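You operate a simulated robot arm through the tools that you are given. There is no shell and no other tool. Be economical: measure what you need, move in short steps, check, and stop when the job is done.

The job below is to be done with a simulated two-armed robot. You get a single attempt, and the scene is never put back.

TASK
Open booth one, file the spatter off the long plate and gauge the weld at the short angle.
Fine: the file goes back on the green table; the fillet gauge stays on the plate, its cut corner at the weld; the curtain stays open.
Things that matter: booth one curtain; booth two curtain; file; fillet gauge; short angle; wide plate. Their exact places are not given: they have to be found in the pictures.

The check looks at the end state, three seconds after you hand in, the way a careful person would. Anything else that was tipped, shoved, dropped, spilled or broken makes it a failure.

THE ROBOT
Two 7-joint arms with four-finger grippers on one trunk, on a base that drives. Base frame: it is fixed to the floor where the robot stands at the start and does not move with it; the origin is under the middle of the robot, x ahead of it, y to its left, z up. Units: m, degrees, N and s.
The left shoulder is at the start at [0.04, 0.181, 1.13], the right one opposite. With the tool pointing down near the work surface each hand reaches from about 0.32 to 0.84 m from the robot's upright axis, wherever it stands, measured 20 degrees to its own side. Places, roughly: booth one curtain [0.9, 0, 1.3]; booth two curtain [0.9, 0.4, 1.3]. Payload 3.67 kg a hand.
Tool frame (each hand has its own): the origin (TCP) lies between the finger pads and is the grasp point; the fingertips stand 0.028 m ahead of it; z points along the fingers, y is the line along which they close. Largest opening 0.112 m; the body of the gripper starts 0.073 m behind the TCP.
Orientation is told as [roll, pitch, yaw] about the base's x, y, z axes, in that order, counted from this pose: with the fingers straight down and closing along the base's y, the tool's x points along the base's -x, its y along +y and its z along -z.

THE INTERFACE
- The arms move only by the tool step_arm. It takes "left_steps", "right_steps" or both (then of equal length, played together; a hand with none holds still); each is a list of rows, each a list of 7 numbers: the shift along the tool's x, y, z in m, then the turn, a rotation vector about the tool's x, y, z in degrees, then the gripper command, from -1 (shut) to 1 (fully open), values between in proportion. In form: [[dx, dy, dz, ax, ay, az, claw], ...]. A call has 1 to 8 rows; each row shifts and turns the commanded pose from where the row before left it, along the tool's axes as they then stand. Each row takes 0.2 s and may step no farther than 0.05 m and 8.6 degrees from the row before; otherwise, or with a gripper value out of range, the whole call is refused. A pose out of reach is approached as far as the arm can. The call stops where the force on the tool passes 50 N (or 10 N more than at its start, if that is more) or the arm is blocked; 0.2 s more then pass. The fingers move at their own pace and stop on an object; they squeeze with about 27 N. The grip force told is the motor's: it shows also when the fingers shut on nothing. Time passes only in rows, and 0.2 s behind the last, so rows that do not move let the fingers close. It gives the time, the measured TCP pose, the force on the tool (base axes), the opening and the grip force at its end, in the units of the frame above (readings bear some noise), with the torque about the TCP (base axes, N m) and any sound that the robot's microphone picked up.
- Cameras (640 x 400 px; columns grow to the right, rows downward): "scene" is now at [0.1078, 0.0249, 1.4119]; the picture's right is [0.31, -0.95, 0.00], its down [-0.02, -0.01, -1.00] and it looks along [0.95, 0.31, -0.02] (base axes); focal length 275 px, centre (320, 200). "left" rides on the left gripper at [0.06, 0.018, -0.104] in its tool frame; the picture's right is [-0.29, 0.96, 0.00], its down [-0.80, -0.24, -0.55] and it looks along [-0.53, -0.16, 0.83] (tool axes); focal length 234 px, centre (320, 200). "right" rides on the right gripper at [0.06, -0.018, -0.104] in its tool frame; the picture's right is [0.29, 0.96, 0.00], its down [-0.80, 0.24, -0.55] and it looks along [-0.53, 0.16, 0.83] (tool axes); focal length 234 px, centre (320, 200).
- get_image(camera): a new picture of that camera. The clock stands still meanwhile.
- slide_trunk(by): slides the trunk up (or, below 0, down) by that many m; the arms and the scene camera ride with it, the base frame stays. It gives what a move gives, with no picture.
- base_move(legs): drives the robot by 1 to 6 legs, each [ahead, left, turn to the left] in m, m and degrees, along the robot's own axes; the way and the turn of a leg run together, so that a leg with both is an arc; at most 1.5 m and 180 degrees a leg. The arms and the cameras ride along, it lands a little off, and it stops where it bumps. It gives what a move gives.
- aim_head(pan, tilt): turns the head with the scene camera to pan (to the left, within 86 degrees either way) and tilt (down, from -29 to 69), counted from straight ahead of the robot. It gives what a move gives.
- pixel_to_xyz(camera, pixels): for up to 12 pixels [column, row] of the newest picture of that camera ("zoom" is the newest enlarged one), the place [x, y, z] in the base frame of the surface seen there, good to about 0.002 m. The clock stands still meanwhile.
- enlarge(camera, box): a new picture of the part [left, top, right, bottom] of that camera's present view, enlarged. The clock stands still meanwhile.
- finish_job(): hands the job in; it is judged then, once.

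Go step by step. Measure first, check grasps and placings, and put right what went wrong. The budget is 80 turns and 58 pictures, counting those below and the enlarged ones. Unless the task says otherwise, let go and move clear before handing in.

The tools are called after "Request:" by a JSON object that holds its "op" and its "data". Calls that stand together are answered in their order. step_arm: Moves the arms, as the interface text tells. Its arguments: {"type":"object","properties":{"left_steps":{"type":"array"},"right_steps":{"type":"array"}},"required":[]} The other tools are called the same way: slide_trunk (by) slides the trunk up or down; base_move (legs) drives the base; aim_head (pan, tilt) turns the head that bears the scene camera; get_image (camera) takes a picture; pixel_to_xyz (camera, pixels) gives the place of the surface under pixels of a picture; enlarge (camera, box) takes an enlarged picture of a part of a camera's view; finish_job () hands the job in.

At the start:

```text
time_s: 0.0
left_position: [0.4793, 0.3817, 1.3043]
left_ee_rot: [0.0, 0.0, 0.1]
left_force: [0.0, 0.5, 0.5]
left_ft_torque: [0.0, 0.01, -0.01]
left_opening: 0.1122
left_gripper_force: 0.0
right_position: [0.421, -0.0845, 1.3581]
right_ee_rot: [0.2, 0.0, -0.1]
right_force: [0.3, 0.9, 0.5]
right_ft_torque: [0.0, 0.01, -0.01]
right_opening: 0.1119
right_gripper_force: 0.1
trunk travel left (down, up): [-0.25, 0.264]
robot x, y, heading: [0.0019, -0.0019, -0.1]
head pan, tilt: [17.8, 1.0]
```

scene: 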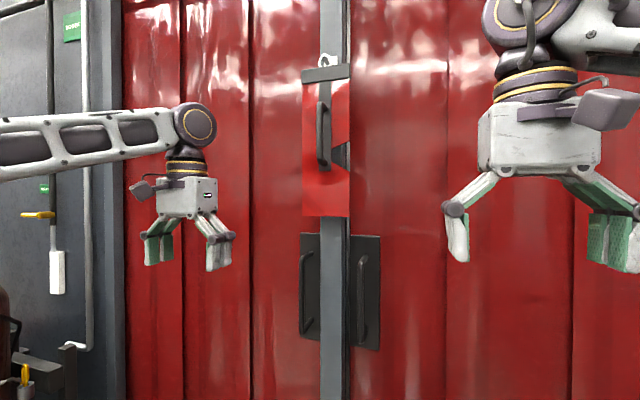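
right: 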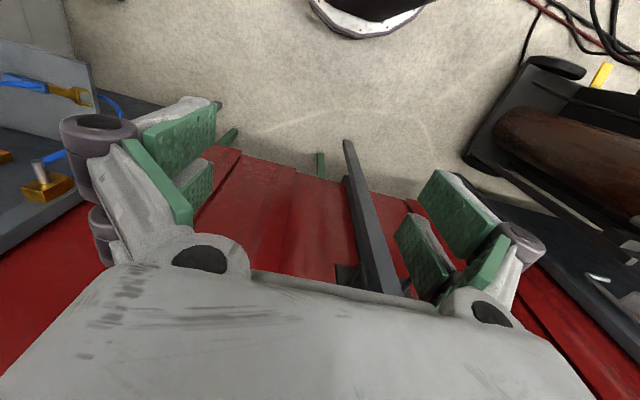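
left: 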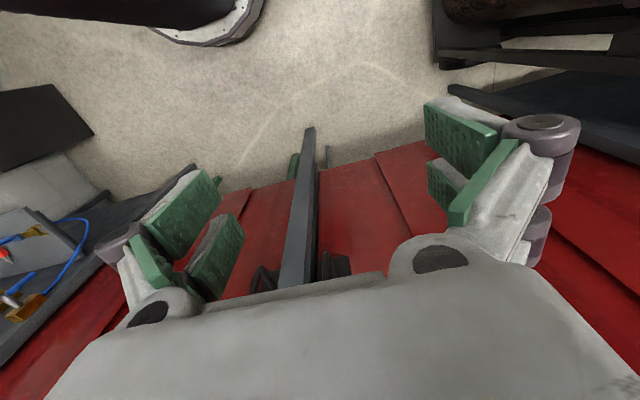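

The scene view shows two red curtains meeting at a post near column 335, with handles at (305,290) and (365,290) and a red flap with another handle at (323,135). I'll look closer and measure, starting with this view.

Request:
{"op": "enlarge", "data": {"camera": "scene", "box": [240, 30, 440, 400]}}

Request:
{"op": "pixel_to_xyz", "data": {"camera": "scene", "pixels": [[335, 300], [305, 295], [362, 295], [323, 135], [326, 62], [325, 200], [220, 330], [420, 330], [110, 200], [605, 300], [343, 155], [70, 25]]}}

Request:
{"op": "aim_head", "data": {"pan": -25, "tilt": 20}}

Request:
{"op": "get_image", "data": {"camera": "scene"}}

```text
1.08 times, centred on (340, 215) of scene (not enlarged: the box is as wide or as high as the picture)
```

zoom: 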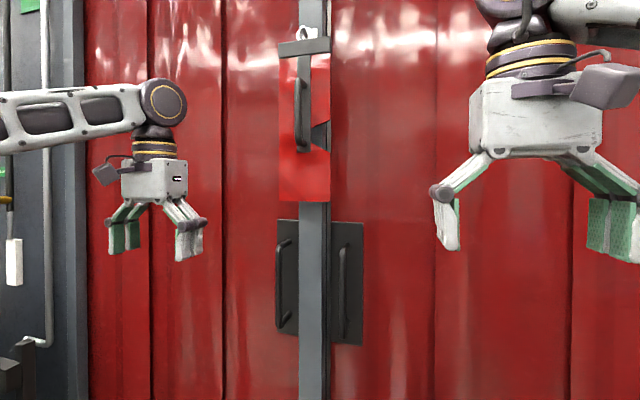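

```text
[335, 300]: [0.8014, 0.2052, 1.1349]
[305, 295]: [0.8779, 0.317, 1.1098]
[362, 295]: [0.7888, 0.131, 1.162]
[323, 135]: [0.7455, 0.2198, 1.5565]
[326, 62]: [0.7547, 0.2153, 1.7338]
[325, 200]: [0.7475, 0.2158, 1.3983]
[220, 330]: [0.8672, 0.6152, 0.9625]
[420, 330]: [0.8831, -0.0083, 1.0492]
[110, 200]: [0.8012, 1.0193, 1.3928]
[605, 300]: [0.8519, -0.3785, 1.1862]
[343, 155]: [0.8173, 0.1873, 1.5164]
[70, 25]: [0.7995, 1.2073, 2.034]
```

```text
time_s: 1.1
left_position: [0.4788, 0.3806, 1.3051]
left_ee_rot: [0.0, 0.0, 0.0]
left_force: [-0.3, -0.2, 0.0]
left_ft_torque: [-0.01, 0.02, 0.03]
left_opening: 0.1122
left_gripper_force: 0.0
right_position: [0.4205, -0.0849, 1.3592]
right_ee_rot: [0.1, -0.1, -0.2]
right_force: [0.0, 1.1, -0.2]
right_ft_torque: [0.0, -0.03, 0.07]
right_opening: 0.112
right_gripper_force: 0.1
trunk travel left (down, up): [-0.25, 0.264]
robot x, y, heading: [-0.0015, 0.0013, -0.1]
head pan, tilt: [-25.0, 20.0]
```

```text
53 pictures are left
```

scene: 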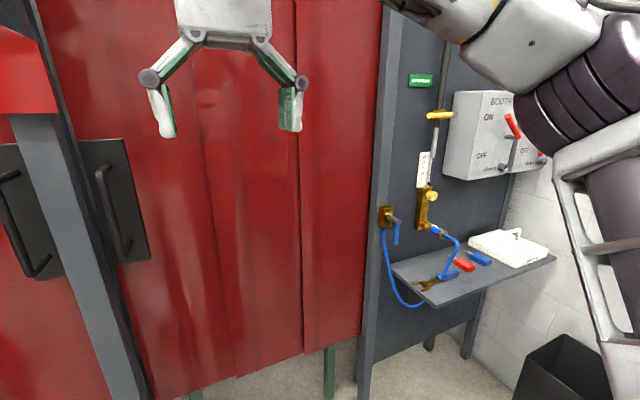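

Booth one is the curtain right of the post; there's a switch box at (490,130) and a small shelf with things. I'll zoom on the box and the post flap, and look left too.

Request:
{"op": "enlarge", "data": {"camera": "scene", "box": [360, 60, 560, 310]}}

Request:
{"op": "aim_head", "data": {"pan": 17, "tilt": -10}}

Request:
{"op": "enlarge", "data": {"camera": "scene", "box": [240, 80, 420, 280]}}

Request:
{"op": "aim_head", "data": {"pan": 60, "tilt": 20}}

Request:
{"op": "get_image", "data": {"camera": "scene"}}

```text
1.60 times, centred on (460, 185) of scene
```

zoom: 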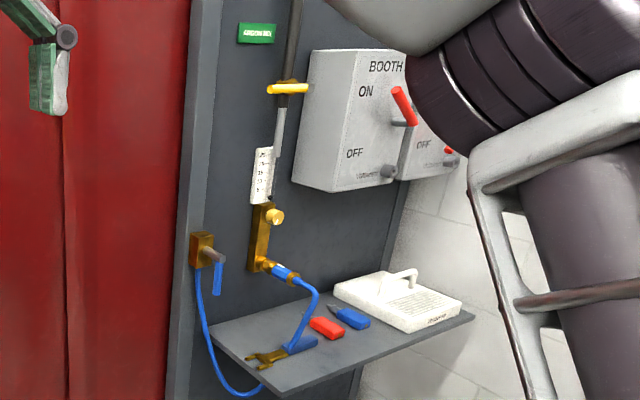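

```text
time_s: 2.2
left_position: [0.4794, 0.3807, 1.3042]
left_ee_rot: [0.0, -0.1, 0.0]
left_force: [-0.1, 0.3, -0.4]
left_ft_torque: [0.0, -0.04, -0.02]
left_opening: 0.112
left_gripper_force: 0.0
right_position: [0.4202, -0.0844, 1.3593]
right_ee_rot: [0.0, 0.0, -0.1]
right_force: [-0.1, 1.1, 0.2]
right_ft_torque: [0.02, -0.01, 0.02]
right_opening: 0.1121
right_gripper_force: 0.1
trunk travel left (down, up): [-0.25, 0.264]
robot x, y, heading: [0.0002, -0.0009, -0.1]
head pan, tilt: [17.0, -10.0]
```

```text
2.00 times, centred on (330, 180) of scene
```

zoom: 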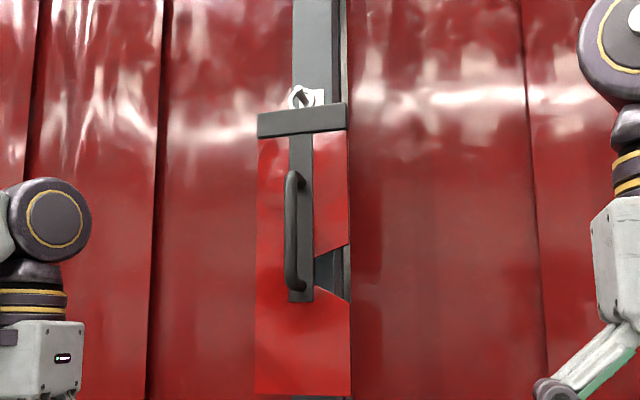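

```text
time_s: 3.3
left_position: [0.4786, 0.3819, 1.3049]
left_ee_rot: [0.0, 0.1, 0.1]
left_force: [-0.3, -0.5, -0.8]
left_ft_torque: [0.0, -0.01, 0.01]
left_opening: 0.1119
left_gripper_force: 0.0
right_position: [0.4204, -0.0846, 1.3592]
right_ee_rot: [0.1, 0.0, -0.1]
right_force: [-0.2, 0.1, 0.3]
right_ft_torque: [-0.01, -0.01, 0.0]
right_opening: 0.1121
right_gripper_force: 0.1
trunk travel left (down, up): [-0.25, 0.264]
robot x, y, heading: [-0.0045, 0.0, 0.1]
head pan, tilt: [60.0, 20.0]
```

```text
50 pictures are left
```

scene: 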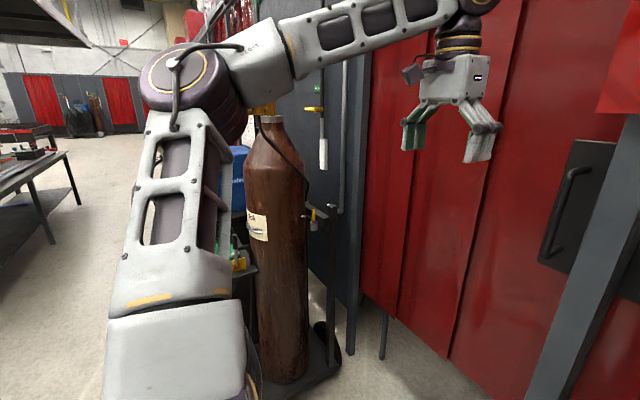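

The thing on the post looks like a hung hand shield at x≈0.745, to be avoided. Now I measure the booth-one handle straight ahead.

Request:
{"op": "aim_head", "data": {"pan": 0, "tilt": 20}}

Request:
{"op": "get_image", "data": {"camera": "scene"}}

Request:
{"op": "enlarge", "data": {"camera": "scene", "box": [180, 100, 340, 260]}}

```text
time_s: 4.6
left_position: [0.4784, 0.3812, 1.3054]
left_ee_rot: [-0.1, 0.0, 0.0]
left_force: [-0.8, -0.5, 0.5]
left_ft_torque: [0.03, 0.01, -0.01]
left_opening: 0.1116
left_gripper_force: 0.0
right_position: [0.4207, -0.0853, 1.3581]
right_ee_rot: [0.2, 0.0, -0.1]
right_force: [0.1, 0.9, 0.8]
right_ft_torque: [-0.02, 0.02, -0.01]
right_opening: 0.1118
right_gripper_force: 0.0
trunk travel left (down, up): [-0.25, 0.264]
robot x, y, heading: [0.0012, 0.0011, 0.3]
head pan, tilt: [0.0, 20.0]
```

```text
49 pictures are left
```

scene: 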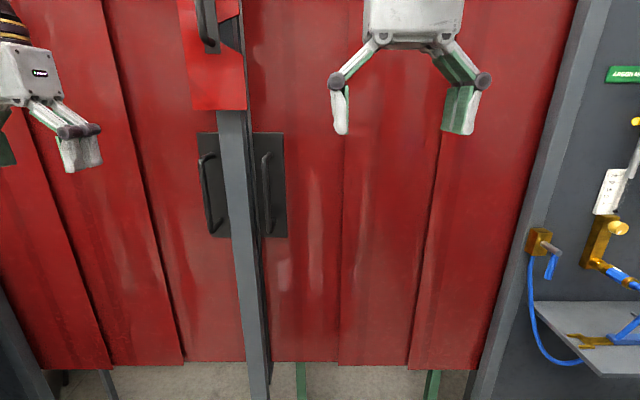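

```text
2.50 times, centred on (260, 180) of scene
```

zoom: 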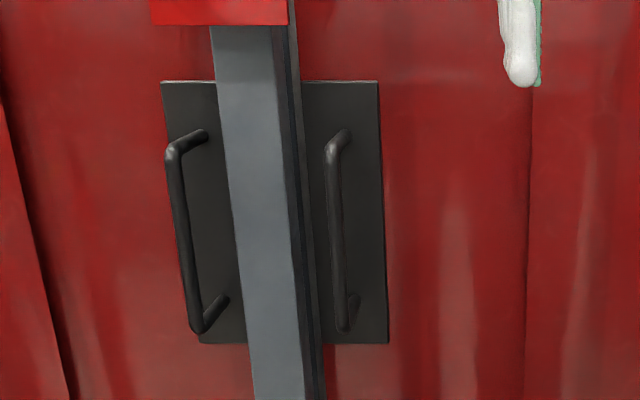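

Request:
{"op": "pixel_to_xyz", "data": {"camera": "zoom", "pixels": [[332, 160], [338, 220], [343, 300], [365, 220], [350, 320], [312, 200], [290, 200], [240, 200], [276, 10], [560, 260], [460, 300], [345, 140]]}}

Request:
{"op": "pixel_to_xyz", "data": {"camera": "scene", "pixels": [[246, 60], [246, 107], [183, 60], [300, 385], [550, 120], [570, 200], [430, 385], [260, 385], [350, 370], [455, 300], [390, 300], [400, 385]]}}

```text
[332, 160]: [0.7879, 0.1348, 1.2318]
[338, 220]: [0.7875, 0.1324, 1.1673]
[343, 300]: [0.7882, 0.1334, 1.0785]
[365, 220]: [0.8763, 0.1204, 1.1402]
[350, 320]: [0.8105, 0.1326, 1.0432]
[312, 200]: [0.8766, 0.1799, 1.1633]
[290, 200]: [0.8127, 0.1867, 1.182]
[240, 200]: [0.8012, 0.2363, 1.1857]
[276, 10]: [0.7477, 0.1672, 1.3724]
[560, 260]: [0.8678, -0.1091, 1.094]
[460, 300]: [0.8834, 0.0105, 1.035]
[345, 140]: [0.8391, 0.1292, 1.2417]
```

```text
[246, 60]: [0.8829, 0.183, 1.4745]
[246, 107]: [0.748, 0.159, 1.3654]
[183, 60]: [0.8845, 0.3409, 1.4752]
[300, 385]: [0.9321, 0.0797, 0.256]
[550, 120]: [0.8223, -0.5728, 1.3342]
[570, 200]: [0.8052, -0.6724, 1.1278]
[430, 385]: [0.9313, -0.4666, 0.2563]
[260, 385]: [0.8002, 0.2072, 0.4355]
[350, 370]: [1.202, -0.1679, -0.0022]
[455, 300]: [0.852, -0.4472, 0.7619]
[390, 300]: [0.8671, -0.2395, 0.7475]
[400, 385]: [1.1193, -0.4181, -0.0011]
```

Handle bar sits at about (0.79, 0.133, z 1.05–1.235), plate at x 0.876, post edge y 0.187. I turn the right hand to point forward while coming toward it.

Request:
{"op": "step_arm", "data": {"right_steps": [[-0.015, 0.013, 0.02, 0, -8.2, 0, 0.1], [-0.012, 0.013, 0.0219, 0, -8.2, 0, 0.1], [-0.0088, 0.013, 0.0234, 0, -8.2, 0, 0.1], [-0.0053, 0.013, 0.0244, 0, -8.2, 0, 0.1], [-0.0018, 0.013, 0.0249, 0, -8.2, 0, 0.1], [0.0018, 0.013, 0.0249, 0, -8.2, 0, 0.1], [0.0053, 0.013, 0.0245, 0, -8.2, 0, 0.1], [0.0087, 0.013, 0.0234, 0, -8.2, 0, 0.1]]}}

Request:
{"op": "step_arm", "data": {"right_steps": [[0.012, 0.013, 0.022, 0, -8.2, 0, 0.1], [0.015, 0.013, 0.02, 0, -8.2, 0, 0.1], [0.0177, 0.013, 0.0177, 0, -8, 0, 0.1], [0, 0, 0, 0, 0, 0, 0.1]]}}

Request:
{"op": "get_image", "data": {"camera": "scene"}}

```text
time_s: 6.4
left_position: [0.48, 0.381, 1.3026]
left_ee_rot: [0.0, -0.1, 0.0]
left_force: [-0.1, -0.3, -0.2]
left_ft_torque: [0.02, 0.01, -0.01]
left_opening: 0.1118
left_gripper_force: 0.0
right_position: [0.541, 0.0215, 1.1987]
right_ee_rot: [0.2, -65.7, -0.3]
right_force: [-0.4, -0.4, 0.1]
right_ft_torque: [0.02, -0.01, -0.03]
right_opening: 0.0613
right_gripper_force: 0.1
trunk travel left (down, up): [-0.25, 0.264]
robot x, y, heading: [0.0018, 0.0031, -0.0]
head pan, tilt: [0.0, 20.0]
```

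```text
time_s: 7.4
left_position: [0.4801, 0.3816, 1.3046]
left_ee_rot: [0.0, 0.0, 0.0]
left_force: [-0.3, -0.7, 0.9]
left_ft_torque: [0.0, -0.02, -0.01]
left_opening: 0.1122
left_gripper_force: 0.1
right_position: [0.5868, 0.0588, 1.1381]
right_ee_rot: [140.1, -89.8, -140.0]
right_force: [0.3, 0.0, -0.2]
right_ft_torque: [-0.01, 0.0, 0.07]
right_opening: 0.0617
right_gripper_force: 0.2
trunk travel left (down, up): [-0.25, 0.264]
robot x, y, heading: [-0.0004, -0.0034, 0.1]
head pan, tilt: [0.0, 20.0]
```

```text
47 pictures are left
```

scene: 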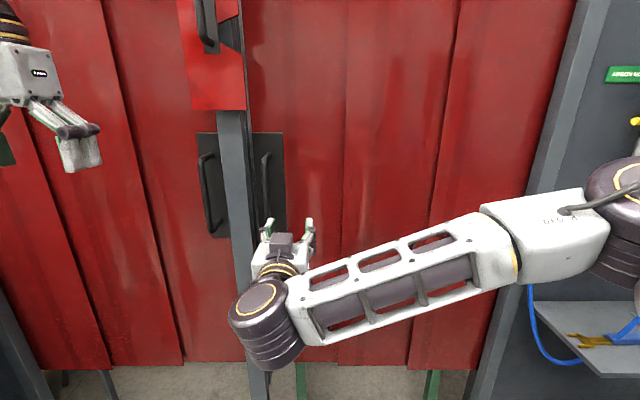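

The hand points ahead at (0.587, 0.059, 1.138). I shift left to y 0.133, go forward to the bar and shut.

Request:
{"op": "step_arm", "data": {"right_steps": [[0, 0.037, 0.01, 0, 0, 0, 0.1], [0, 0.0375, 0.02, 0, 0, 0, 0.1], [0, 0, 0.045, 0, 0, 0, 0.1], [0, 0, 0.045, 0, 0, 0, 0.1], [0, 0, 0.045, 0, 0, 0, 0.1], [0, 0, 0.038, 0, 0, 0, 0.1], [0, 0, 0, 0, 0, 0, -1], [0, 0, 0, 0, 0, 0, -1]]}}

Request:
{"op": "get_image", "data": {"camera": "scene"}}

```text
time_s: 9.2
left_position: [0.4798, 0.3822, 1.3035]
left_ee_rot: [0.0, 0.0, 0.0]
left_force: [-0.2, -0.1, -0.4]
left_ft_torque: [-0.02, 0.0, -0.03]
left_opening: 0.112
left_gripper_force: 0.0
right_position: [0.7881, 0.1332, 1.1405]
right_ee_rot: [117.5, -89.9, -117.4]
right_force: [-0.2, 0.4, 0.5]
right_ft_torque: [-0.2, 0.15, -0.1]
right_opening: 0.015
right_gripper_force: 37.3
trunk travel left (down, up): [-0.25, 0.264]
robot x, y, heading: [-0.0008, 0.0052, 0.1]
head pan, tilt: [0.0, 20.0]
```

```text
46 pictures are left
```

scene: 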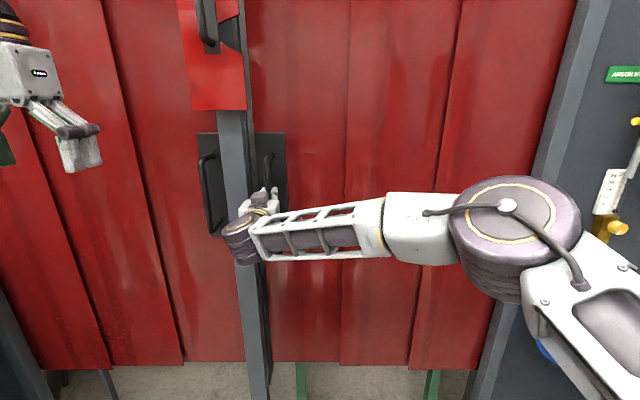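

The bar is gripped (opening 0.015, 37 N). I drag it rightward along -y gently.

Request:
{"op": "step_arm", "data": {"right_steps": [[0, -0.02, 0, 0, 0, 0, -1], [0, -0.03, 0, 0, 0, 0, -1], [0, -0.03, 0, 0, 0, 0, -1], [0, -0.03, 0, 0, 0, 0, -1]]}}

Request:
{"op": "get_image", "data": {"camera": "scene"}}

```text
time_s: 10.2
left_position: [0.48, 0.3807, 1.3063]
left_ee_rot: [0.1, 0.0, 0.0]
left_force: [-0.3, -0.1, 1.1]
left_ft_torque: [0.03, 0.05, 0.02]
left_opening: 0.1121
left_gripper_force: 0.1
right_position: [0.7894, 0.0227, 1.1383]
right_ee_rot: [93.8, -89.9, -94.1]
right_force: [-3.6, -2.0, 2.5]
right_ft_torque: [-0.52, 1.4, 0.02]
right_opening: 0.0148
right_gripper_force: 44.9
trunk travel left (down, up): [-0.25, 0.264]
robot x, y, heading: [0.0006, 0.0014, -0.1]
head pan, tilt: [0.0, 20.0]
```

```text
45 pictures are left
```

scene: 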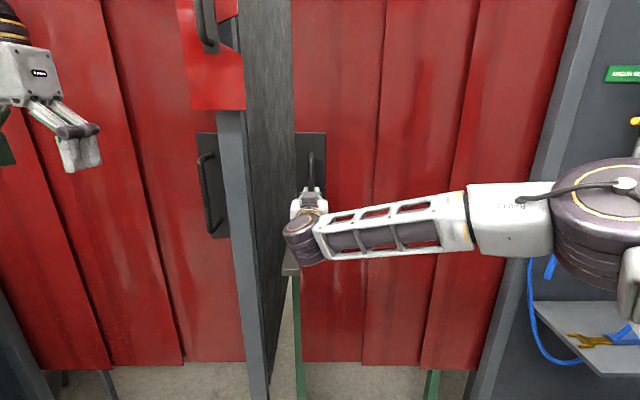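

The curtain slides freely. I keep going.

Request:
{"op": "step_arm", "data": {"right_steps": [[0, -0.04, 0, 0, 0, 0, -1], [0, -0.04, 0, 0, 0, 0, -1], [0, -0.04, 0, 0, 0, 0, -1], [0, -0.04, 0, 0, 0, 0, -1], [0, -0.04, 0, 0, 0, 0, -1], [0, -0.04, 0, 0, 0, 0, -1], [0, -0.04, 0, 0, 0, 0, -1], [0, -0.04, 0, 0, 0, 0, -1]]}}

Request:
{"op": "get_image", "data": {"camera": "scene"}}

```text
time_s: 11.5
left_position: [0.482, 0.3794, 1.3045]
left_ee_rot: [0.0, 0.0, -0.1]
left_force: [0.3, 0.1, -0.3]
left_ft_torque: [0.02, 0.0, 0.01]
left_opening: 0.112
left_gripper_force: 0.1
right_position: [0.7905, -0.1598, 1.1448]
right_ee_rot: [-0.7, -87.4, -0.2]
right_force: [6.6, -2.1, -6.4]
right_ft_torque: [0.34, -1.3, -0.06]
right_opening: 0.015
right_gripper_force: 44.9
right hand out of reach, approached as far as the arm can: row 4, 5, 6
trunk travel left (down, up): [-0.25, 0.264]
robot x, y, heading: [0.0003, 0.0027, -0.3]
head pan, tilt: [0.0, 20.0]
stopped in row 6 (right hand): the force on the tool passed its limit at 64 N (the readings are from after the stop); the commanded pose is now the measured one
```

```text
44 pictures are left
```

scene: 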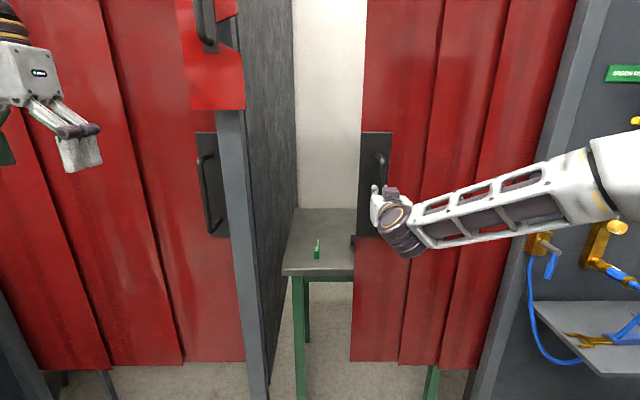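

The pull stalled at y≈-0.16 because of arm reach. I check clearance on the right before driving the base right with the bar held.

Request:
{"op": "aim_head", "data": {"pan": -45, "tilt": 25}}

Request:
{"op": "get_image", "data": {"camera": "scene"}}

```text
time_s: 12.6
left_position: [0.4816, 0.3802, 1.3032]
left_ee_rot: [0.0, 0.1, 0.0]
left_force: [0.0, 0.5, 0.5]
left_ft_torque: [-0.03, -0.03, -0.05]
left_opening: 0.112
left_gripper_force: 0.2
right_position: [0.7905, -0.1568, 1.1437]
right_ee_rot: [-1.8, -87.3, 1.2]
right_force: [8.3, 0.8, -8.6]
right_ft_torque: [0.32, 0.24, 0.06]
right_opening: 0.0147
right_gripper_force: 45.6
trunk travel left (down, up): [-0.25, 0.264]
robot x, y, heading: [-0.0003, 0.0009, -0.2]
head pan, tilt: [-45.0, 25.0]
```

```text
43 pictures are left
```

scene: 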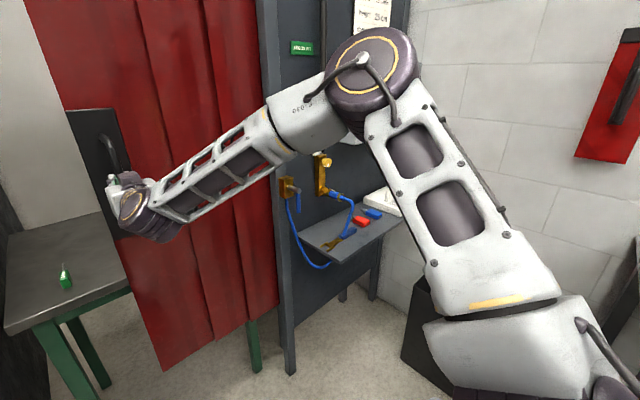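

Request:
{"op": "pixel_to_xyz", "data": {"camera": "scene", "pixels": [[415, 60], [370, 60], [340, 245], [385, 240], [395, 205], [430, 290], [410, 360], [345, 130], [500, 80], [460, 285], [328, 160], [620, 60]]}}

```text
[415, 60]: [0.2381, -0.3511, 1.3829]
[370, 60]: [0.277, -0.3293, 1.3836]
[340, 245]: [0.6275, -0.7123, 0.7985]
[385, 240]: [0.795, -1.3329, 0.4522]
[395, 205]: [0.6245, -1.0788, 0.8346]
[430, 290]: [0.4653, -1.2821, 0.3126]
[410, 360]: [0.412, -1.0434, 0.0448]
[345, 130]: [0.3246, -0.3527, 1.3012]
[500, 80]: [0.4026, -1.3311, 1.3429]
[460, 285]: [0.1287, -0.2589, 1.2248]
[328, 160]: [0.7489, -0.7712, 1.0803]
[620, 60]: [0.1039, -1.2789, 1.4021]
```

Clear: the elbow is at y≈-0.35, the shelf starts at y≈-0.7 with x≥0.62, and the bin at y<-1.0. I drive right 0.15 first with the bar held.

Request:
{"op": "base_move", "data": {"legs": [[0, -0.15, 0]]}}

```text
time_s: 14.0
left_position: [0.4815, 0.2325, 1.3035]
left_ee_rot: [0.0, 0.1, 0.0]
left_force: [-1.3, -1.3, -0.7]
left_ft_torque: [0.0, -0.05, 0.0]
left_opening: 0.1121
left_gripper_force: 0.1
right_position: [0.7909, -0.3033, 1.1448]
right_ee_rot: [-2.6, -87.4, 2.1]
right_force: [5.6, 2.6, -11.2]
right_ft_torque: [-0.08, 1.0, -0.1]
right_opening: 0.0147
right_gripper_force: 44.8
trunk travel left (down, up): [-0.25, 0.264]
robot x, y, heading: [0.0002, -0.1477, 0.0]
head pan, tilt: [-45.0, 25.0]
```

Request:
{"op": "base_move", "data": {"legs": [[0, -0.1, 0]]}}

Request:
{"op": "aim_head", "data": {"pan": 0, "tilt": 30}}

Request:
{"op": "get_image", "data": {"camera": "scene"}}

```text
time_s: 15.1
left_position: [0.4823, 0.1337, 1.3035]
left_ee_rot: [0.0, 0.1, 0.0]
left_force: [0.2, -0.3, -0.5]
left_ft_torque: [0.01, 0.02, -0.02]
left_opening: 0.1118
left_gripper_force: 0.1
right_position: [0.7917, -0.4029, 1.1438]
right_ee_rot: [-2.9, -87.3, 2.5]
right_force: [12.4, 2.1, -0.7]
right_ft_torque: [-0.06, 1.3, 0.0]
right_opening: 0.0148
right_gripper_force: 44.8
trunk travel left (down, up): [-0.25, 0.264]
robot x, y, heading: [0.0026, -0.2465, 0.1]
head pan, tilt: [-45.0, 25.0]
```

```text
time_s: 16.3
left_position: [0.4809, 0.1338, 1.3038]
left_ee_rot: [0.0, 0.1, 0.0]
left_force: [0.4, -0.9, -0.6]
left_ft_torque: [-0.01, -0.01, -0.03]
left_opening: 0.1121
left_gripper_force: 0.1
right_position: [0.7907, -0.4034, 1.1453]
right_ee_rot: [-2.9, -87.3, 2.5]
right_force: [11.4, -0.1, -3.3]
right_ft_torque: [0.41, -0.19, -0.02]
right_opening: 0.0151
right_gripper_force: 44.9
trunk travel left (down, up): [-0.25, 0.264]
robot x, y, heading: [0.0056, -0.2474, -0.2]
head pan, tilt: [0.0, 30.0]
```

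```text
42 pictures are left
```

scene: 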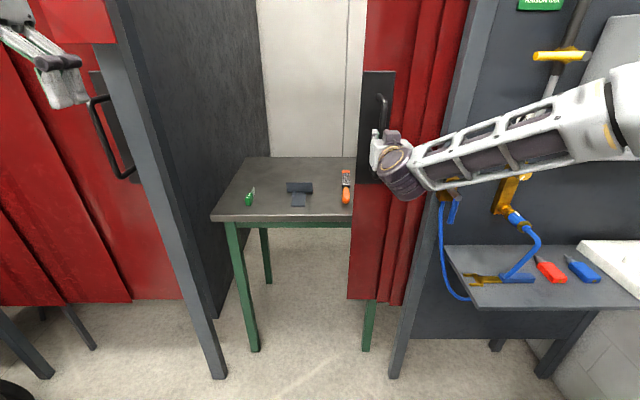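

Table shows a green-handled item at (250,195), a dark T-shape at (300,190) and an orange-handled item at (346,188). I open a bit more.

Request:
{"op": "base_move", "data": {"legs": [[0, -0.08, 0]]}}

Request:
{"op": "get_image", "data": {"camera": "scene"}}

Request:
{"op": "enlarge", "data": {"camera": "scene", "box": [220, 140, 400, 240]}}

```text
time_s: 17.3
left_position: [0.4818, 0.0514, 1.3036]
left_ee_rot: [0.0, 0.1, 0.0]
left_force: [-0.6, 0.4, 0.4]
left_ft_torque: [0.04, 0.0, 0.0]
left_opening: 0.112
left_gripper_force: 0.1
right_position: [0.7891, -0.4838, 1.1451]
right_ee_rot: [-3.9, -87.3, 3.5]
right_force: [13.9, 3.2, 1.2]
right_ft_torque: [-0.03, 1.25, 0.09]
right_opening: 0.0148
right_gripper_force: 44.9
trunk travel left (down, up): [-0.25, 0.264]
robot x, y, heading: [-0.0019, -0.3285, -0.3]
head pan, tilt: [0.0, 30.0]
```

```text
41 pictures are left
```

scene: 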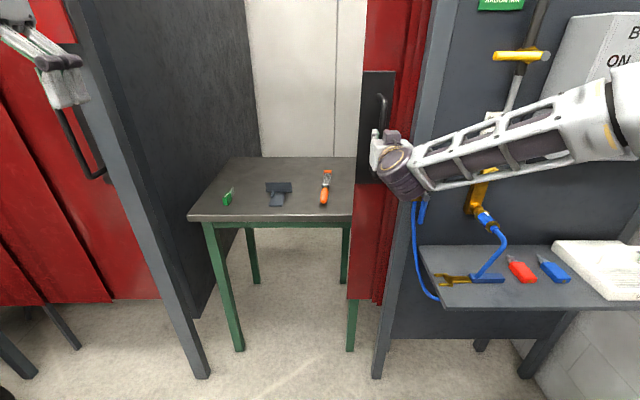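

```text
3.56 times, centred on (310, 190) of scene
```

zoom: 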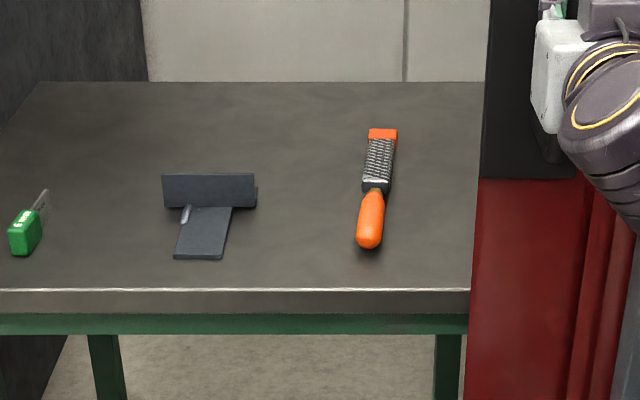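

The opening is about 0.6 m wide; I let go and back the right hand off, then check the curtain stays and measure the table.

Request:
{"op": "step_arm", "data": {"right_steps": [[0, 0, 0, 0, 0, 0, 0.1], [0, 0, 0, 0, 0, 0, 0.1], [0, 0, -0.04, 0, 0, 0, 0.1], [0, 0, -0.04, 0, 0, 0, 0.1], [0, 0, -0.04, 0, 0, 0, 0.1], [0, 0, -0.04, 0, 0, 0, 0.1]]}}

Request:
{"op": "get_image", "data": {"camera": "scene"}}

Request:
{"op": "pixel_to_xyz", "data": {"camera": "scene", "pixels": [[192, 217], [350, 217], [227, 160], [350, 160], [228, 200], [280, 187], [276, 205], [325, 190], [360, 150], [255, 100], [130, 200], [383, 110]]}}

```text
time_s: 18.7
left_position: [0.4784, 0.0499, 1.3062]
left_ee_rot: [0.1, -0.1, 0.1]
left_force: [0.4, -0.4, 0.2]
left_ft_torque: [0.03, 0.0, 0.0]
left_opening: 0.1121
left_gripper_force: 0.0
right_position: [0.6258, -0.4822, 1.156]
right_ee_rot: [-3.6, -87.5, 3.3]
right_force: [0.0, 1.0, 0.6]
right_ft_torque: [0.04, 0.04, 0.0]
right_opening: 0.0615
right_gripper_force: 0.0
trunk travel left (down, up): [-0.25, 0.264]
robot x, y, heading: [0.0033, -0.3266, -0.0]
head pan, tilt: [0.0, 30.0]
```

```text
39 pictures are left
```

scene: 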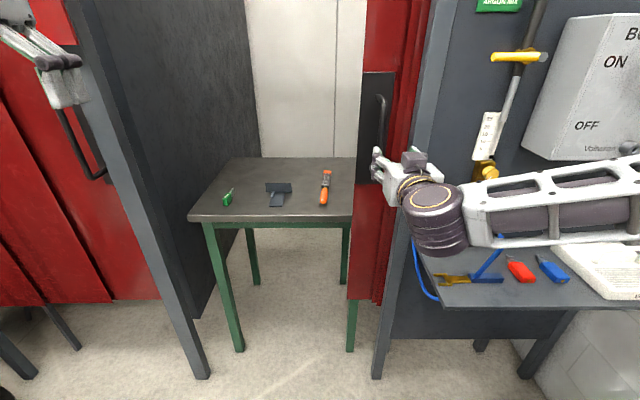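

```text
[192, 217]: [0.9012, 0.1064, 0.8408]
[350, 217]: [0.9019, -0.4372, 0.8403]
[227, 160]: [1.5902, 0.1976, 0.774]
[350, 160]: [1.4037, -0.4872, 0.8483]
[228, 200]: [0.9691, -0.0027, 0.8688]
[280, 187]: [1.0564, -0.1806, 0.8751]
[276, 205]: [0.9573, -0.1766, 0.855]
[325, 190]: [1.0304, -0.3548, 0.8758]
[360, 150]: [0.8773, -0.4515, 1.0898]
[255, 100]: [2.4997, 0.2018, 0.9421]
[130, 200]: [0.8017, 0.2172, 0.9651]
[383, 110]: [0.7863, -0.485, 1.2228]
```

The curtain stays open; table top z≈0.847, x from 0.90, items near x 0.96–1.06. I fold the right hand back to pointing down.

Request:
{"op": "step_arm", "data": {"right_steps": [[-0.017, -0.0045, -0.0248, 0, 8.2, 0, 0.1], [-0.0132, -0.0045, -0.0269, 0, 8.2, 0, 0.1], [-0.0092, -0.0045, -0.0285, 0, 8.2, 0, 0.1], [-0.0051, -0.0045, -0.0296, 0, 8.2, 0, 0.1], [-0.0008, -0.0045, -0.03, 0, 8.2, 0, 0.1], [0.0034, -0.0045, -0.0298, 0, 8.2, 0, 0.1], [0.0076, -0.0045, -0.029, 0, 8.2, 0, 0.1], [0.0118, -0.0045, -0.0276, 0, 8.2, 0, 0.1]]}}

Request:
{"op": "step_arm", "data": {"right_steps": [[0.0156, -0.0045, -0.0257, 0, 8.2, 0, -1], [0.019, -0.0045, -0.0232, 0, 8.2, 0, -1], [0.0222, -0.0045, -0.0202, 0, 5.5, 0, -1], [0, 0, 0, 0, 0, 0, -1]]}}

Request:
{"op": "get_image", "data": {"camera": "scene"}}

Request:
{"op": "enlarge", "data": {"camera": "scene", "box": [216, 166, 344, 226]}}

```text
time_s: 20.5
left_position: [0.4793, 0.0515, 1.3045]
left_ee_rot: [0.1, 0.0, 0.1]
left_force: [0.6, 0.9, 0.2]
left_ft_torque: [0.03, -0.02, -0.03]
left_opening: 0.112
left_gripper_force: 0.0
right_position: [0.4357, -0.517, 1.298]
right_ee_rot: [-0.1, -21.8, -0.3]
right_force: [0.0, -0.3, 0.0]
right_ft_torque: [-0.01, -0.01, 0.04]
right_opening: 0.0616
right_gripper_force: 0.1
trunk travel left (down, up): [-0.25, 0.264]
robot x, y, heading: [0.0016, -0.3282, -0.0]
head pan, tilt: [0.0, 30.0]
```

```text
time_s: 21.5
left_position: [0.4779, 0.0518, 1.3052]
left_ee_rot: [0.0, -0.2, 0.0]
left_force: [0.5, -0.4, 0.3]
left_ft_torque: [0.0, -0.06, -0.03]
left_opening: 0.112
left_gripper_force: 0.0
right_position: [0.3635, -0.5296, 1.3521]
right_ee_rot: [-0.2, 0.1, -0.4]
right_force: [0.8, 0.0, -0.8]
right_ft_torque: [0.0, 0.02, -0.01]
right_opening: 0.0002
right_gripper_force: 27.0
trunk travel left (down, up): [-0.25, 0.264]
robot x, y, heading: [-0.0019, -0.3288, 0.2]
head pan, tilt: [0.0, 30.0]
```

```text
38 pictures are left
```

scene: 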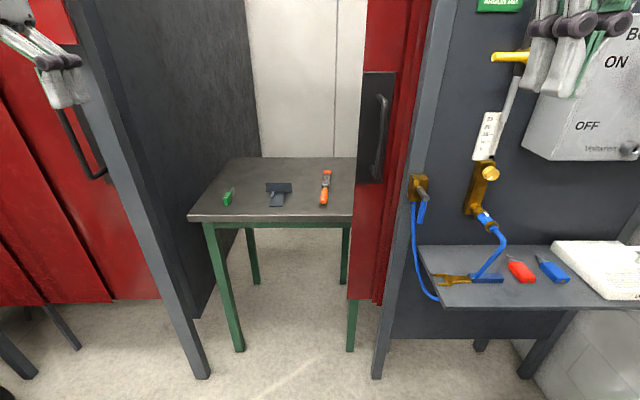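

```text
5.00 times, centred on (280, 196) of scene
```

zoom: 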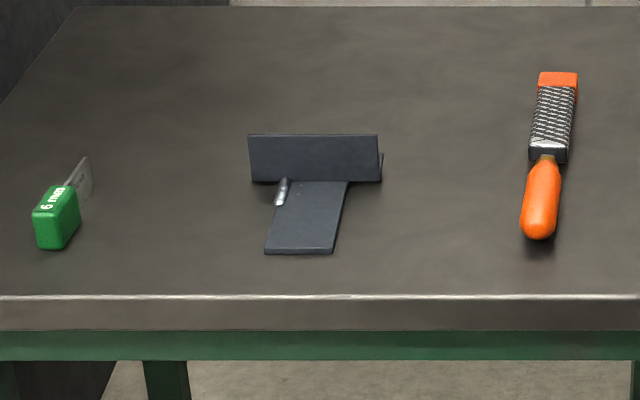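

The T-piece is an upright dark piece across a plate, with a bead at its left corner (281,190); gauge marked "6 mm" at left, file at right. I drive forward 0.33 m; clearances: right hand to x≈0.69 (handle 0.785), left hand at y 0.05.

Request:
{"op": "base_move", "data": {"legs": [[0.33, 0, 0]]}}

Request:
{"op": "aim_head", "data": {"pan": 15, "tilt": 45}}

Request:
{"op": "get_image", "data": {"camera": "scene"}}

Request:
{"op": "enlarge", "data": {"camera": "scene", "box": [300, 100, 460, 200]}}

```text
time_s: 23.8
left_position: [0.8112, 0.0491, 1.3049]
left_ee_rot: [0.0, 0.0, -0.1]
left_force: [0.6, 0.4, 0.7]
left_ft_torque: [0.02, 0.04, 0.01]
left_opening: 0.1119
left_gripper_force: 0.0
right_position: [0.6952, -0.5307, 1.3521]
right_ee_rot: [-0.1, 0.1, -0.5]
right_force: [0.5, -0.9, -1.7]
right_ft_torque: [-0.01, 0.02, 0.01]
right_opening: 0.0
right_gripper_force: 27.0
trunk travel left (down, up): [-0.25, 0.264]
robot x, y, heading: [0.3338, -0.3256, -0.2]
head pan, tilt: [0.0, 30.0]
```

```text
time_s: 24.5
left_position: [0.812, 0.0507, 1.3041]
left_ee_rot: [0.0, 0.0, -0.1]
left_force: [-0.1, -0.1, 0.3]
left_ft_torque: [-0.04, -0.02, -0.01]
left_opening: 0.1118
left_gripper_force: 0.0
right_position: [0.6955, -0.5304, 1.3531]
right_ee_rot: [-0.2, 0.1, -0.5]
right_force: [-0.1, 0.7, -0.5]
right_ft_torque: [0.02, 0.0, 0.0]
right_opening: 0.0002
right_gripper_force: 27.4
trunk travel left (down, up): [-0.25, 0.264]
robot x, y, heading: [0.3317, -0.327, -0.2]
head pan, tilt: [15.0, 45.0]
```

```text
36 pictures are left
```

scene: 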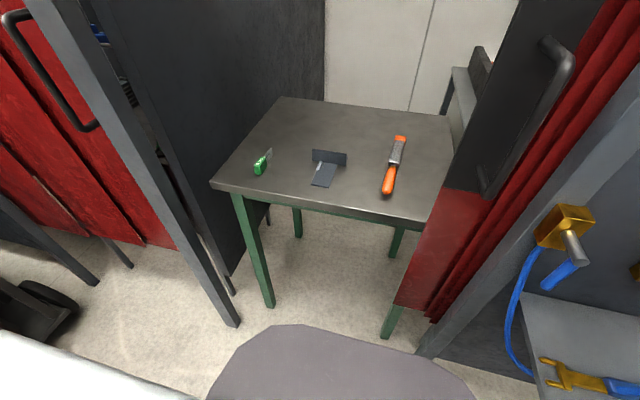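

```text
4.00 times, centred on (380, 150) of scene
```

zoom: 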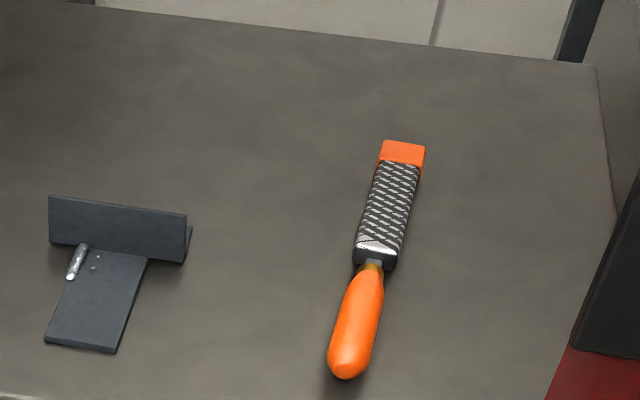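

Two tiny spatter dots show at (94,254) and (92,268) of the zoom, near the bead. I zoom harder on the workpiece and gauge, and measure.

Request:
{"op": "enlarge", "data": {"camera": "scene", "box": [298, 140, 362, 195]}}

Request:
{"op": "pixel_to_xyz", "data": {"camera": "zoom", "pixels": [[150, 90], [240, 110], [470, 105], [460, 165], [230, 160], [205, 215], [180, 260], [255, 205], [255, 230], [130, 360], [290, 370], [350, 200]]}}

Request:
{"op": "enlarge", "data": {"camera": "scene", "box": [230, 135, 294, 185]}}

```text
7.27 times, centred on (330, 168) of scene
```

zoom: 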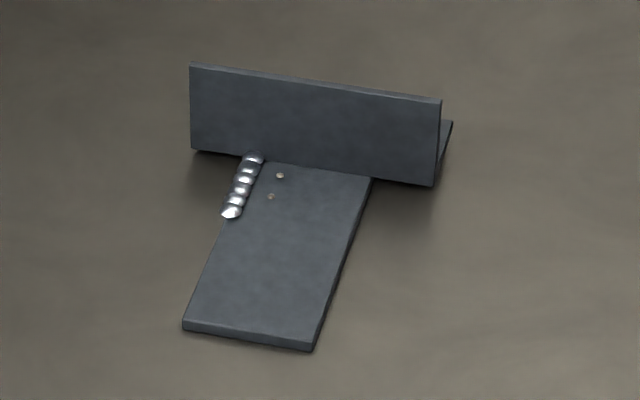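

```text
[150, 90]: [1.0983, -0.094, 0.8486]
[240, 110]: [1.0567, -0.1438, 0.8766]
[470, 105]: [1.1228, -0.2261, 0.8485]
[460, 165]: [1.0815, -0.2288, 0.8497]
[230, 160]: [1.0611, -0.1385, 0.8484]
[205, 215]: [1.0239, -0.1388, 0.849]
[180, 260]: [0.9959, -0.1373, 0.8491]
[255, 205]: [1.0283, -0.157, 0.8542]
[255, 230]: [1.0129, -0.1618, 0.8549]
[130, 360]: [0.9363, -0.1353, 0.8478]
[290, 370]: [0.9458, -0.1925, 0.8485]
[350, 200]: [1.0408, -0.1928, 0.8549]
```

```text
8.00 times, centred on (262, 160) of scene
```

zoom: 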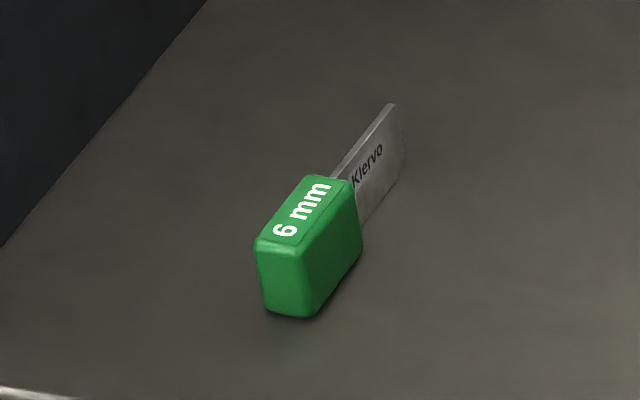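

The bead runs along the plate's left edge near the upright, spatter near (280,175) and (271,196). I bring the left hand camera over the work for a close look.

Request:
{"op": "step_arm", "data": {"left_steps": [[-0.0148, -0.0225, 0.038, 0, 0, 0, 1], [-0.0148, -0.0225, 0.038, 0, 0, 0, 1], [-0.0148, -0.0225, 0.038, 0, 0, 0, 1], [-0.0148, -0.0225, 0.038, 0, 0, 0, 1], [-0.0148, -0.0225, 0.038, 0, 0, 0, 1], [-0.0148, -0.0225, 0.038, 0, 0, 0, 1], [-0.0148, -0.0225, 0.038, 0, 0, 0, 1], [-0.0148, -0.0225, 0.038, 0, 0, 0, 1]]}}

Request:
{"op": "get_image", "data": {"camera": "left"}}

Request:
{"op": "get_image", "data": {"camera": "scene"}}

```text
time_s: 26.3
left_position: [0.933, -0.1311, 0.9982]
left_ee_rot: [0.0, -0.1, -0.1]
left_force: [-0.4, 0.1, 0.4]
left_ft_torque: [-0.07, 0.02, 0.02]
left_opening: 0.112
left_gripper_force: 0.1
right_position: [0.6959, -0.5312, 1.3511]
right_ee_rot: [-0.2, 0.2, -0.5]
right_force: [-0.4, 0.5, 0.6]
right_ft_torque: [0.02, 0.0, -0.01]
right_opening: 0.0001
right_gripper_force: 27.2
trunk travel left (down, up): [-0.25, 0.264]
robot x, y, heading: [0.3306, -0.328, -0.0]
head pan, tilt: [15.0, 45.0]
```

```text
32 pictures are left
```

left: 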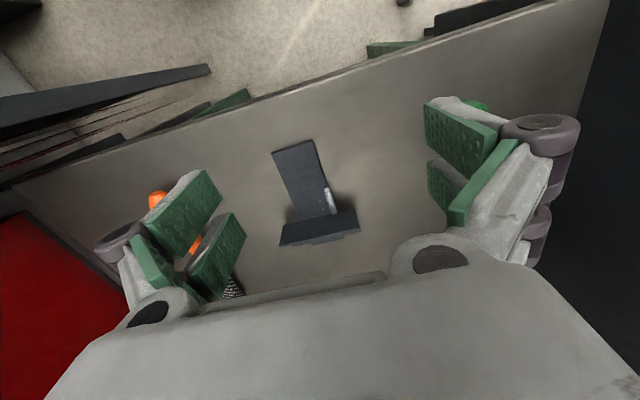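

```text
31 pictures are left
```

scene: 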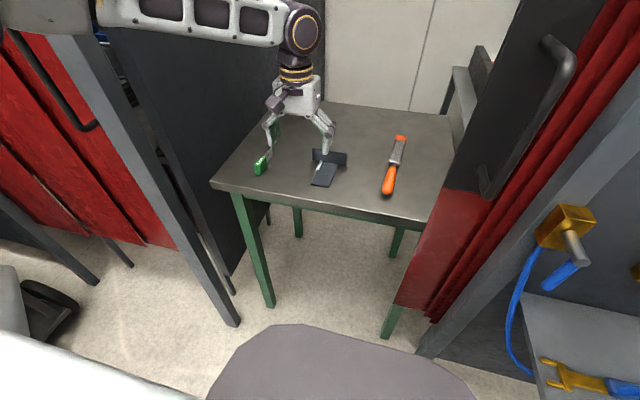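

The left forearm passes top-left near the shield, so I check its clearance, and enlarge the left camera view of the work.

Request:
{"op": "pixel_to_xyz", "data": {"camera": "scene", "pixels": [[105, 15], [160, 15], [250, 25], [50, 10], [70, 20], [300, 80]]}}

Request:
{"op": "enlarge", "data": {"camera": "left", "box": [260, 130, 380, 255]}}

Request:
{"op": "pixel_to_xyz", "data": {"camera": "zoom", "pixels": [[330, 200], [350, 190], [375, 200], [385, 230], [330, 290], [330, 330], [350, 330], [200, 350], [430, 310], [220, 90], [330, 60], [280, 240]]}}

```text
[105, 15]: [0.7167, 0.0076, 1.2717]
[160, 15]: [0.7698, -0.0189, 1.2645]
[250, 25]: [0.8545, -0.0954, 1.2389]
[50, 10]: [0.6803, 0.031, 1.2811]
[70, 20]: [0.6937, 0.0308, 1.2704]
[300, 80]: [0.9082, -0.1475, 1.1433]
```

```text
3.20 times, centred on (320, 192) of left
```

zoom: 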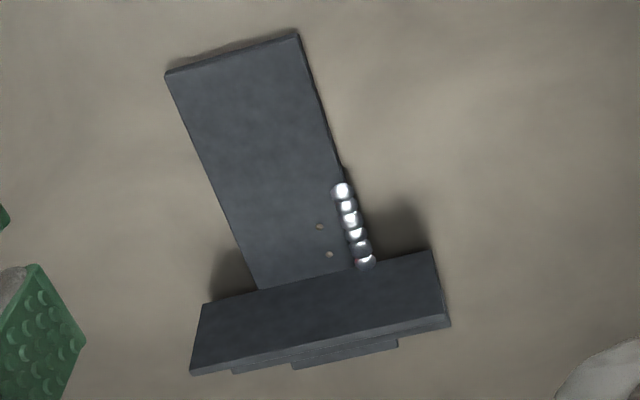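

```text
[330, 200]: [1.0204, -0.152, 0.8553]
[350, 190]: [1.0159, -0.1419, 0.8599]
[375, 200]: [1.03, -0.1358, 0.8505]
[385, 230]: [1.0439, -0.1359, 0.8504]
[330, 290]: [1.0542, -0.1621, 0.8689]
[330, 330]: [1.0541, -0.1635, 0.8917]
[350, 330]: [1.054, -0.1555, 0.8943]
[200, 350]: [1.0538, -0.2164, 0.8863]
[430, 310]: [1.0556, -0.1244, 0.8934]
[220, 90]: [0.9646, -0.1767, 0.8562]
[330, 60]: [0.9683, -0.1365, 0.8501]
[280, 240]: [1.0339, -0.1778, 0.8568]
```

Plate top z≈.856; upright face at x≈1.054, y −.12..−.22, top z≈.895; bead along y≈−.142. Something lies behind the angle, so I tilt the left hand to look straight down behind it.

Request:
{"op": "step_arm", "data": {"left_steps": [[-0.037, 0.003, -0.009, 0, 7.5, 0, 1], [-0.0355, 0.003, -0.0137, 0, 7.5, 0, 1], [-0.0334, 0.003, -0.0183, 0, 7.5, 0, 1], [-0.0308, 0.003, -0.0225, 0, 7.5, 0, 1]]}}

Request:
{"op": "enlarge", "data": {"camera": "left", "box": [240, 110, 400, 260]}}

```text
time_s: 27.3
left_position: [0.9274, -0.0436, 1.0546]
left_ee_rot: [-0.1, 29.9, -0.2]
left_force: [-0.2, 0.1, -0.2]
left_ft_torque: [-0.03, 0.04, 0.02]
left_opening: 0.112
left_gripper_force: 0.0
left hand out of reach, approached as far as the arm can: row 2, 3, 4
right_position: [0.6962, -0.53, 1.3514]
right_ee_rot: [-0.1, 0.1, -0.5]
right_force: [-0.7, -0.3, -0.2]
right_ft_torque: [0.02, 0.02, -0.02]
right_opening: 0.0
right_gripper_force: 27.3
trunk travel left (down, up): [-0.25, 0.264]
robot x, y, heading: [0.3281, -0.3332, -0.4]
head pan, tilt: [15.0, 45.0]
```

```text
2.67 times, centred on (320, 185) of left
```

zoom: 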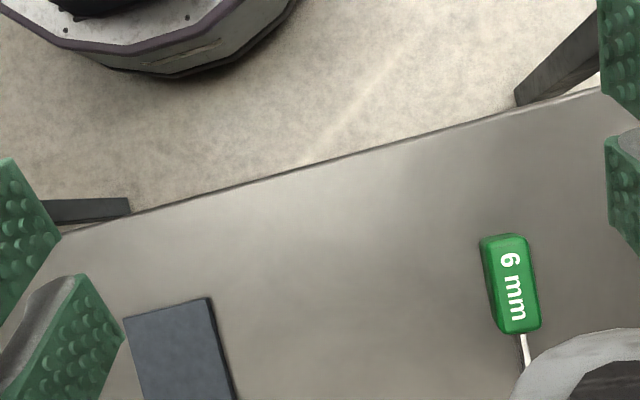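

Pitched that way it's out of reach. I undo the pitch (commanded spot stays near x 1.08) and then yaw toward looking from the left.

Request:
{"op": "step_arm", "data": {"left_steps": [[0, 0, 0, 0, -7.5, 0, 1], [0, 0, 0, 0, -7.5, 0, 1], [0, 0, 0, 0, -7.5, 0, 1], [0, 0, 0, 0, -7.5, 0, 1], [0, 0, 0, 0, 0, 8.2, 1], [0, 0, 0, 0, 0, 8.2, 1], [0, 0, 0, 0, 0, 8.2, 1], [0, 0, 0, 0, 0, 8.2, 1]]}}

Request:
{"op": "get_image", "data": {"camera": "left"}}

```text
time_s: 29.1
left_position: [0.9256, -0.0457, 1.0531]
left_ee_rot: [0.0, -0.1, -33.1]
left_force: [-0.1, -0.2, -0.8]
left_ft_torque: [0.06, 0.01, 0.02]
left_opening: 0.112
left_gripper_force: 0.1
right_position: [0.6967, -0.5301, 1.3514]
right_ee_rot: [-0.2, 0.1, -0.5]
right_force: [0.0, 0.2, 0.1]
right_ft_torque: [0.03, 0.01, -0.01]
right_opening: 0.0
right_gripper_force: 26.8
trunk travel left (down, up): [-0.25, 0.264]
robot x, y, heading: [0.3268, -0.33, -0.0]
head pan, tilt: [15.0, 45.0]
```

```text
28 pictures are left
```

left: 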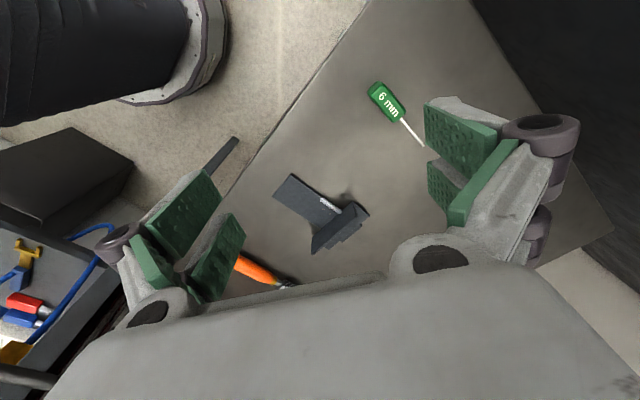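

Yawed view works; parts behind the angle appear at (345,235). I go closer with more yaw.

Request:
{"op": "step_arm", "data": {"left_steps": [[-0.0327, 0.0066, 0.022, 0, 0, 8.2, 1], [-0.0315, 0.011, 0.022, 0, 0, 8.2, 1], [-0.0294, 0.0156, 0.022, 0, 0, 8.2, 1], [-0.027, 0.0196, 0.022, 0, 0, 8.2, 1]]}}

Request:
{"op": "enlarge", "data": {"camera": "left", "box": [210, 120, 430, 270]}}

```text
time_s: 30.1
left_position: [1.0194, -0.0793, 0.9698]
left_ee_rot: [0.1, -0.1, -65.8]
left_force: [-0.1, 0.7, 0.2]
left_ft_torque: [0.02, -0.01, 0.0]
left_opening: 0.1115
left_gripper_force: 0.1
left hand out of reach, approached as far as the arm can: row 4
right_position: [0.6954, -0.53, 1.3518]
right_ee_rot: [-0.2, 0.1, -0.4]
right_force: [0.7, 0.2, -0.6]
right_ft_torque: [-0.02, -0.01, 0.0]
right_opening: 0.0
right_gripper_force: 26.7
trunk travel left (down, up): [-0.25, 0.264]
robot x, y, heading: [0.3298, -0.3279, -0.2]
head pan, tilt: [15.0, 45.0]
```

```text
2.67 times, centred on (320, 195) of left
```

zoom: 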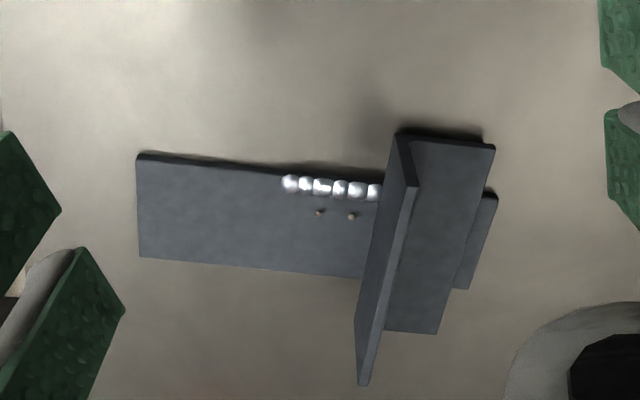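

The angle stands on the plate with a foot behind; the bead runs along the plate's left edge next to its front face, spatter at (318,212) and (351,215). I measure these points.

Request:
{"op": "pixel_to_xyz", "data": {"camera": "zoom", "pixels": [[318, 212], [351, 215], [288, 183], [323, 187], [374, 191], [374, 203], [300, 240], [365, 240], [140, 155], [142, 255], [400, 135], [475, 230]]}}

Request:
{"op": "enlarge", "data": {"camera": "left", "box": [290, 165, 370, 215]}}

```text
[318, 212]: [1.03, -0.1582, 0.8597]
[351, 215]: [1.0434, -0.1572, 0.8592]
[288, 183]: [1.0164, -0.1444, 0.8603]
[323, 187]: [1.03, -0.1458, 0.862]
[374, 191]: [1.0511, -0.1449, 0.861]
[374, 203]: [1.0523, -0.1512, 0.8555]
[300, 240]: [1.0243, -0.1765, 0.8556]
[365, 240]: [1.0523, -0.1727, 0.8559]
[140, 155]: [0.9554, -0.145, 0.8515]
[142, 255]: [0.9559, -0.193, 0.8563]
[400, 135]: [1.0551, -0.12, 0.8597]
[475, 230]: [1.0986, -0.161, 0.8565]
```

```text
8.00 times, centred on (330, 190) of left
```

zoom: 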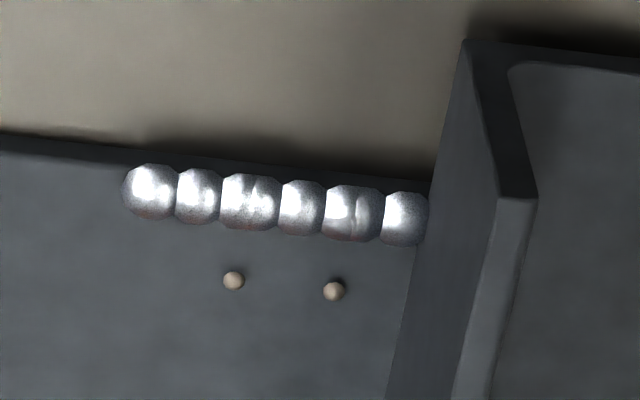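

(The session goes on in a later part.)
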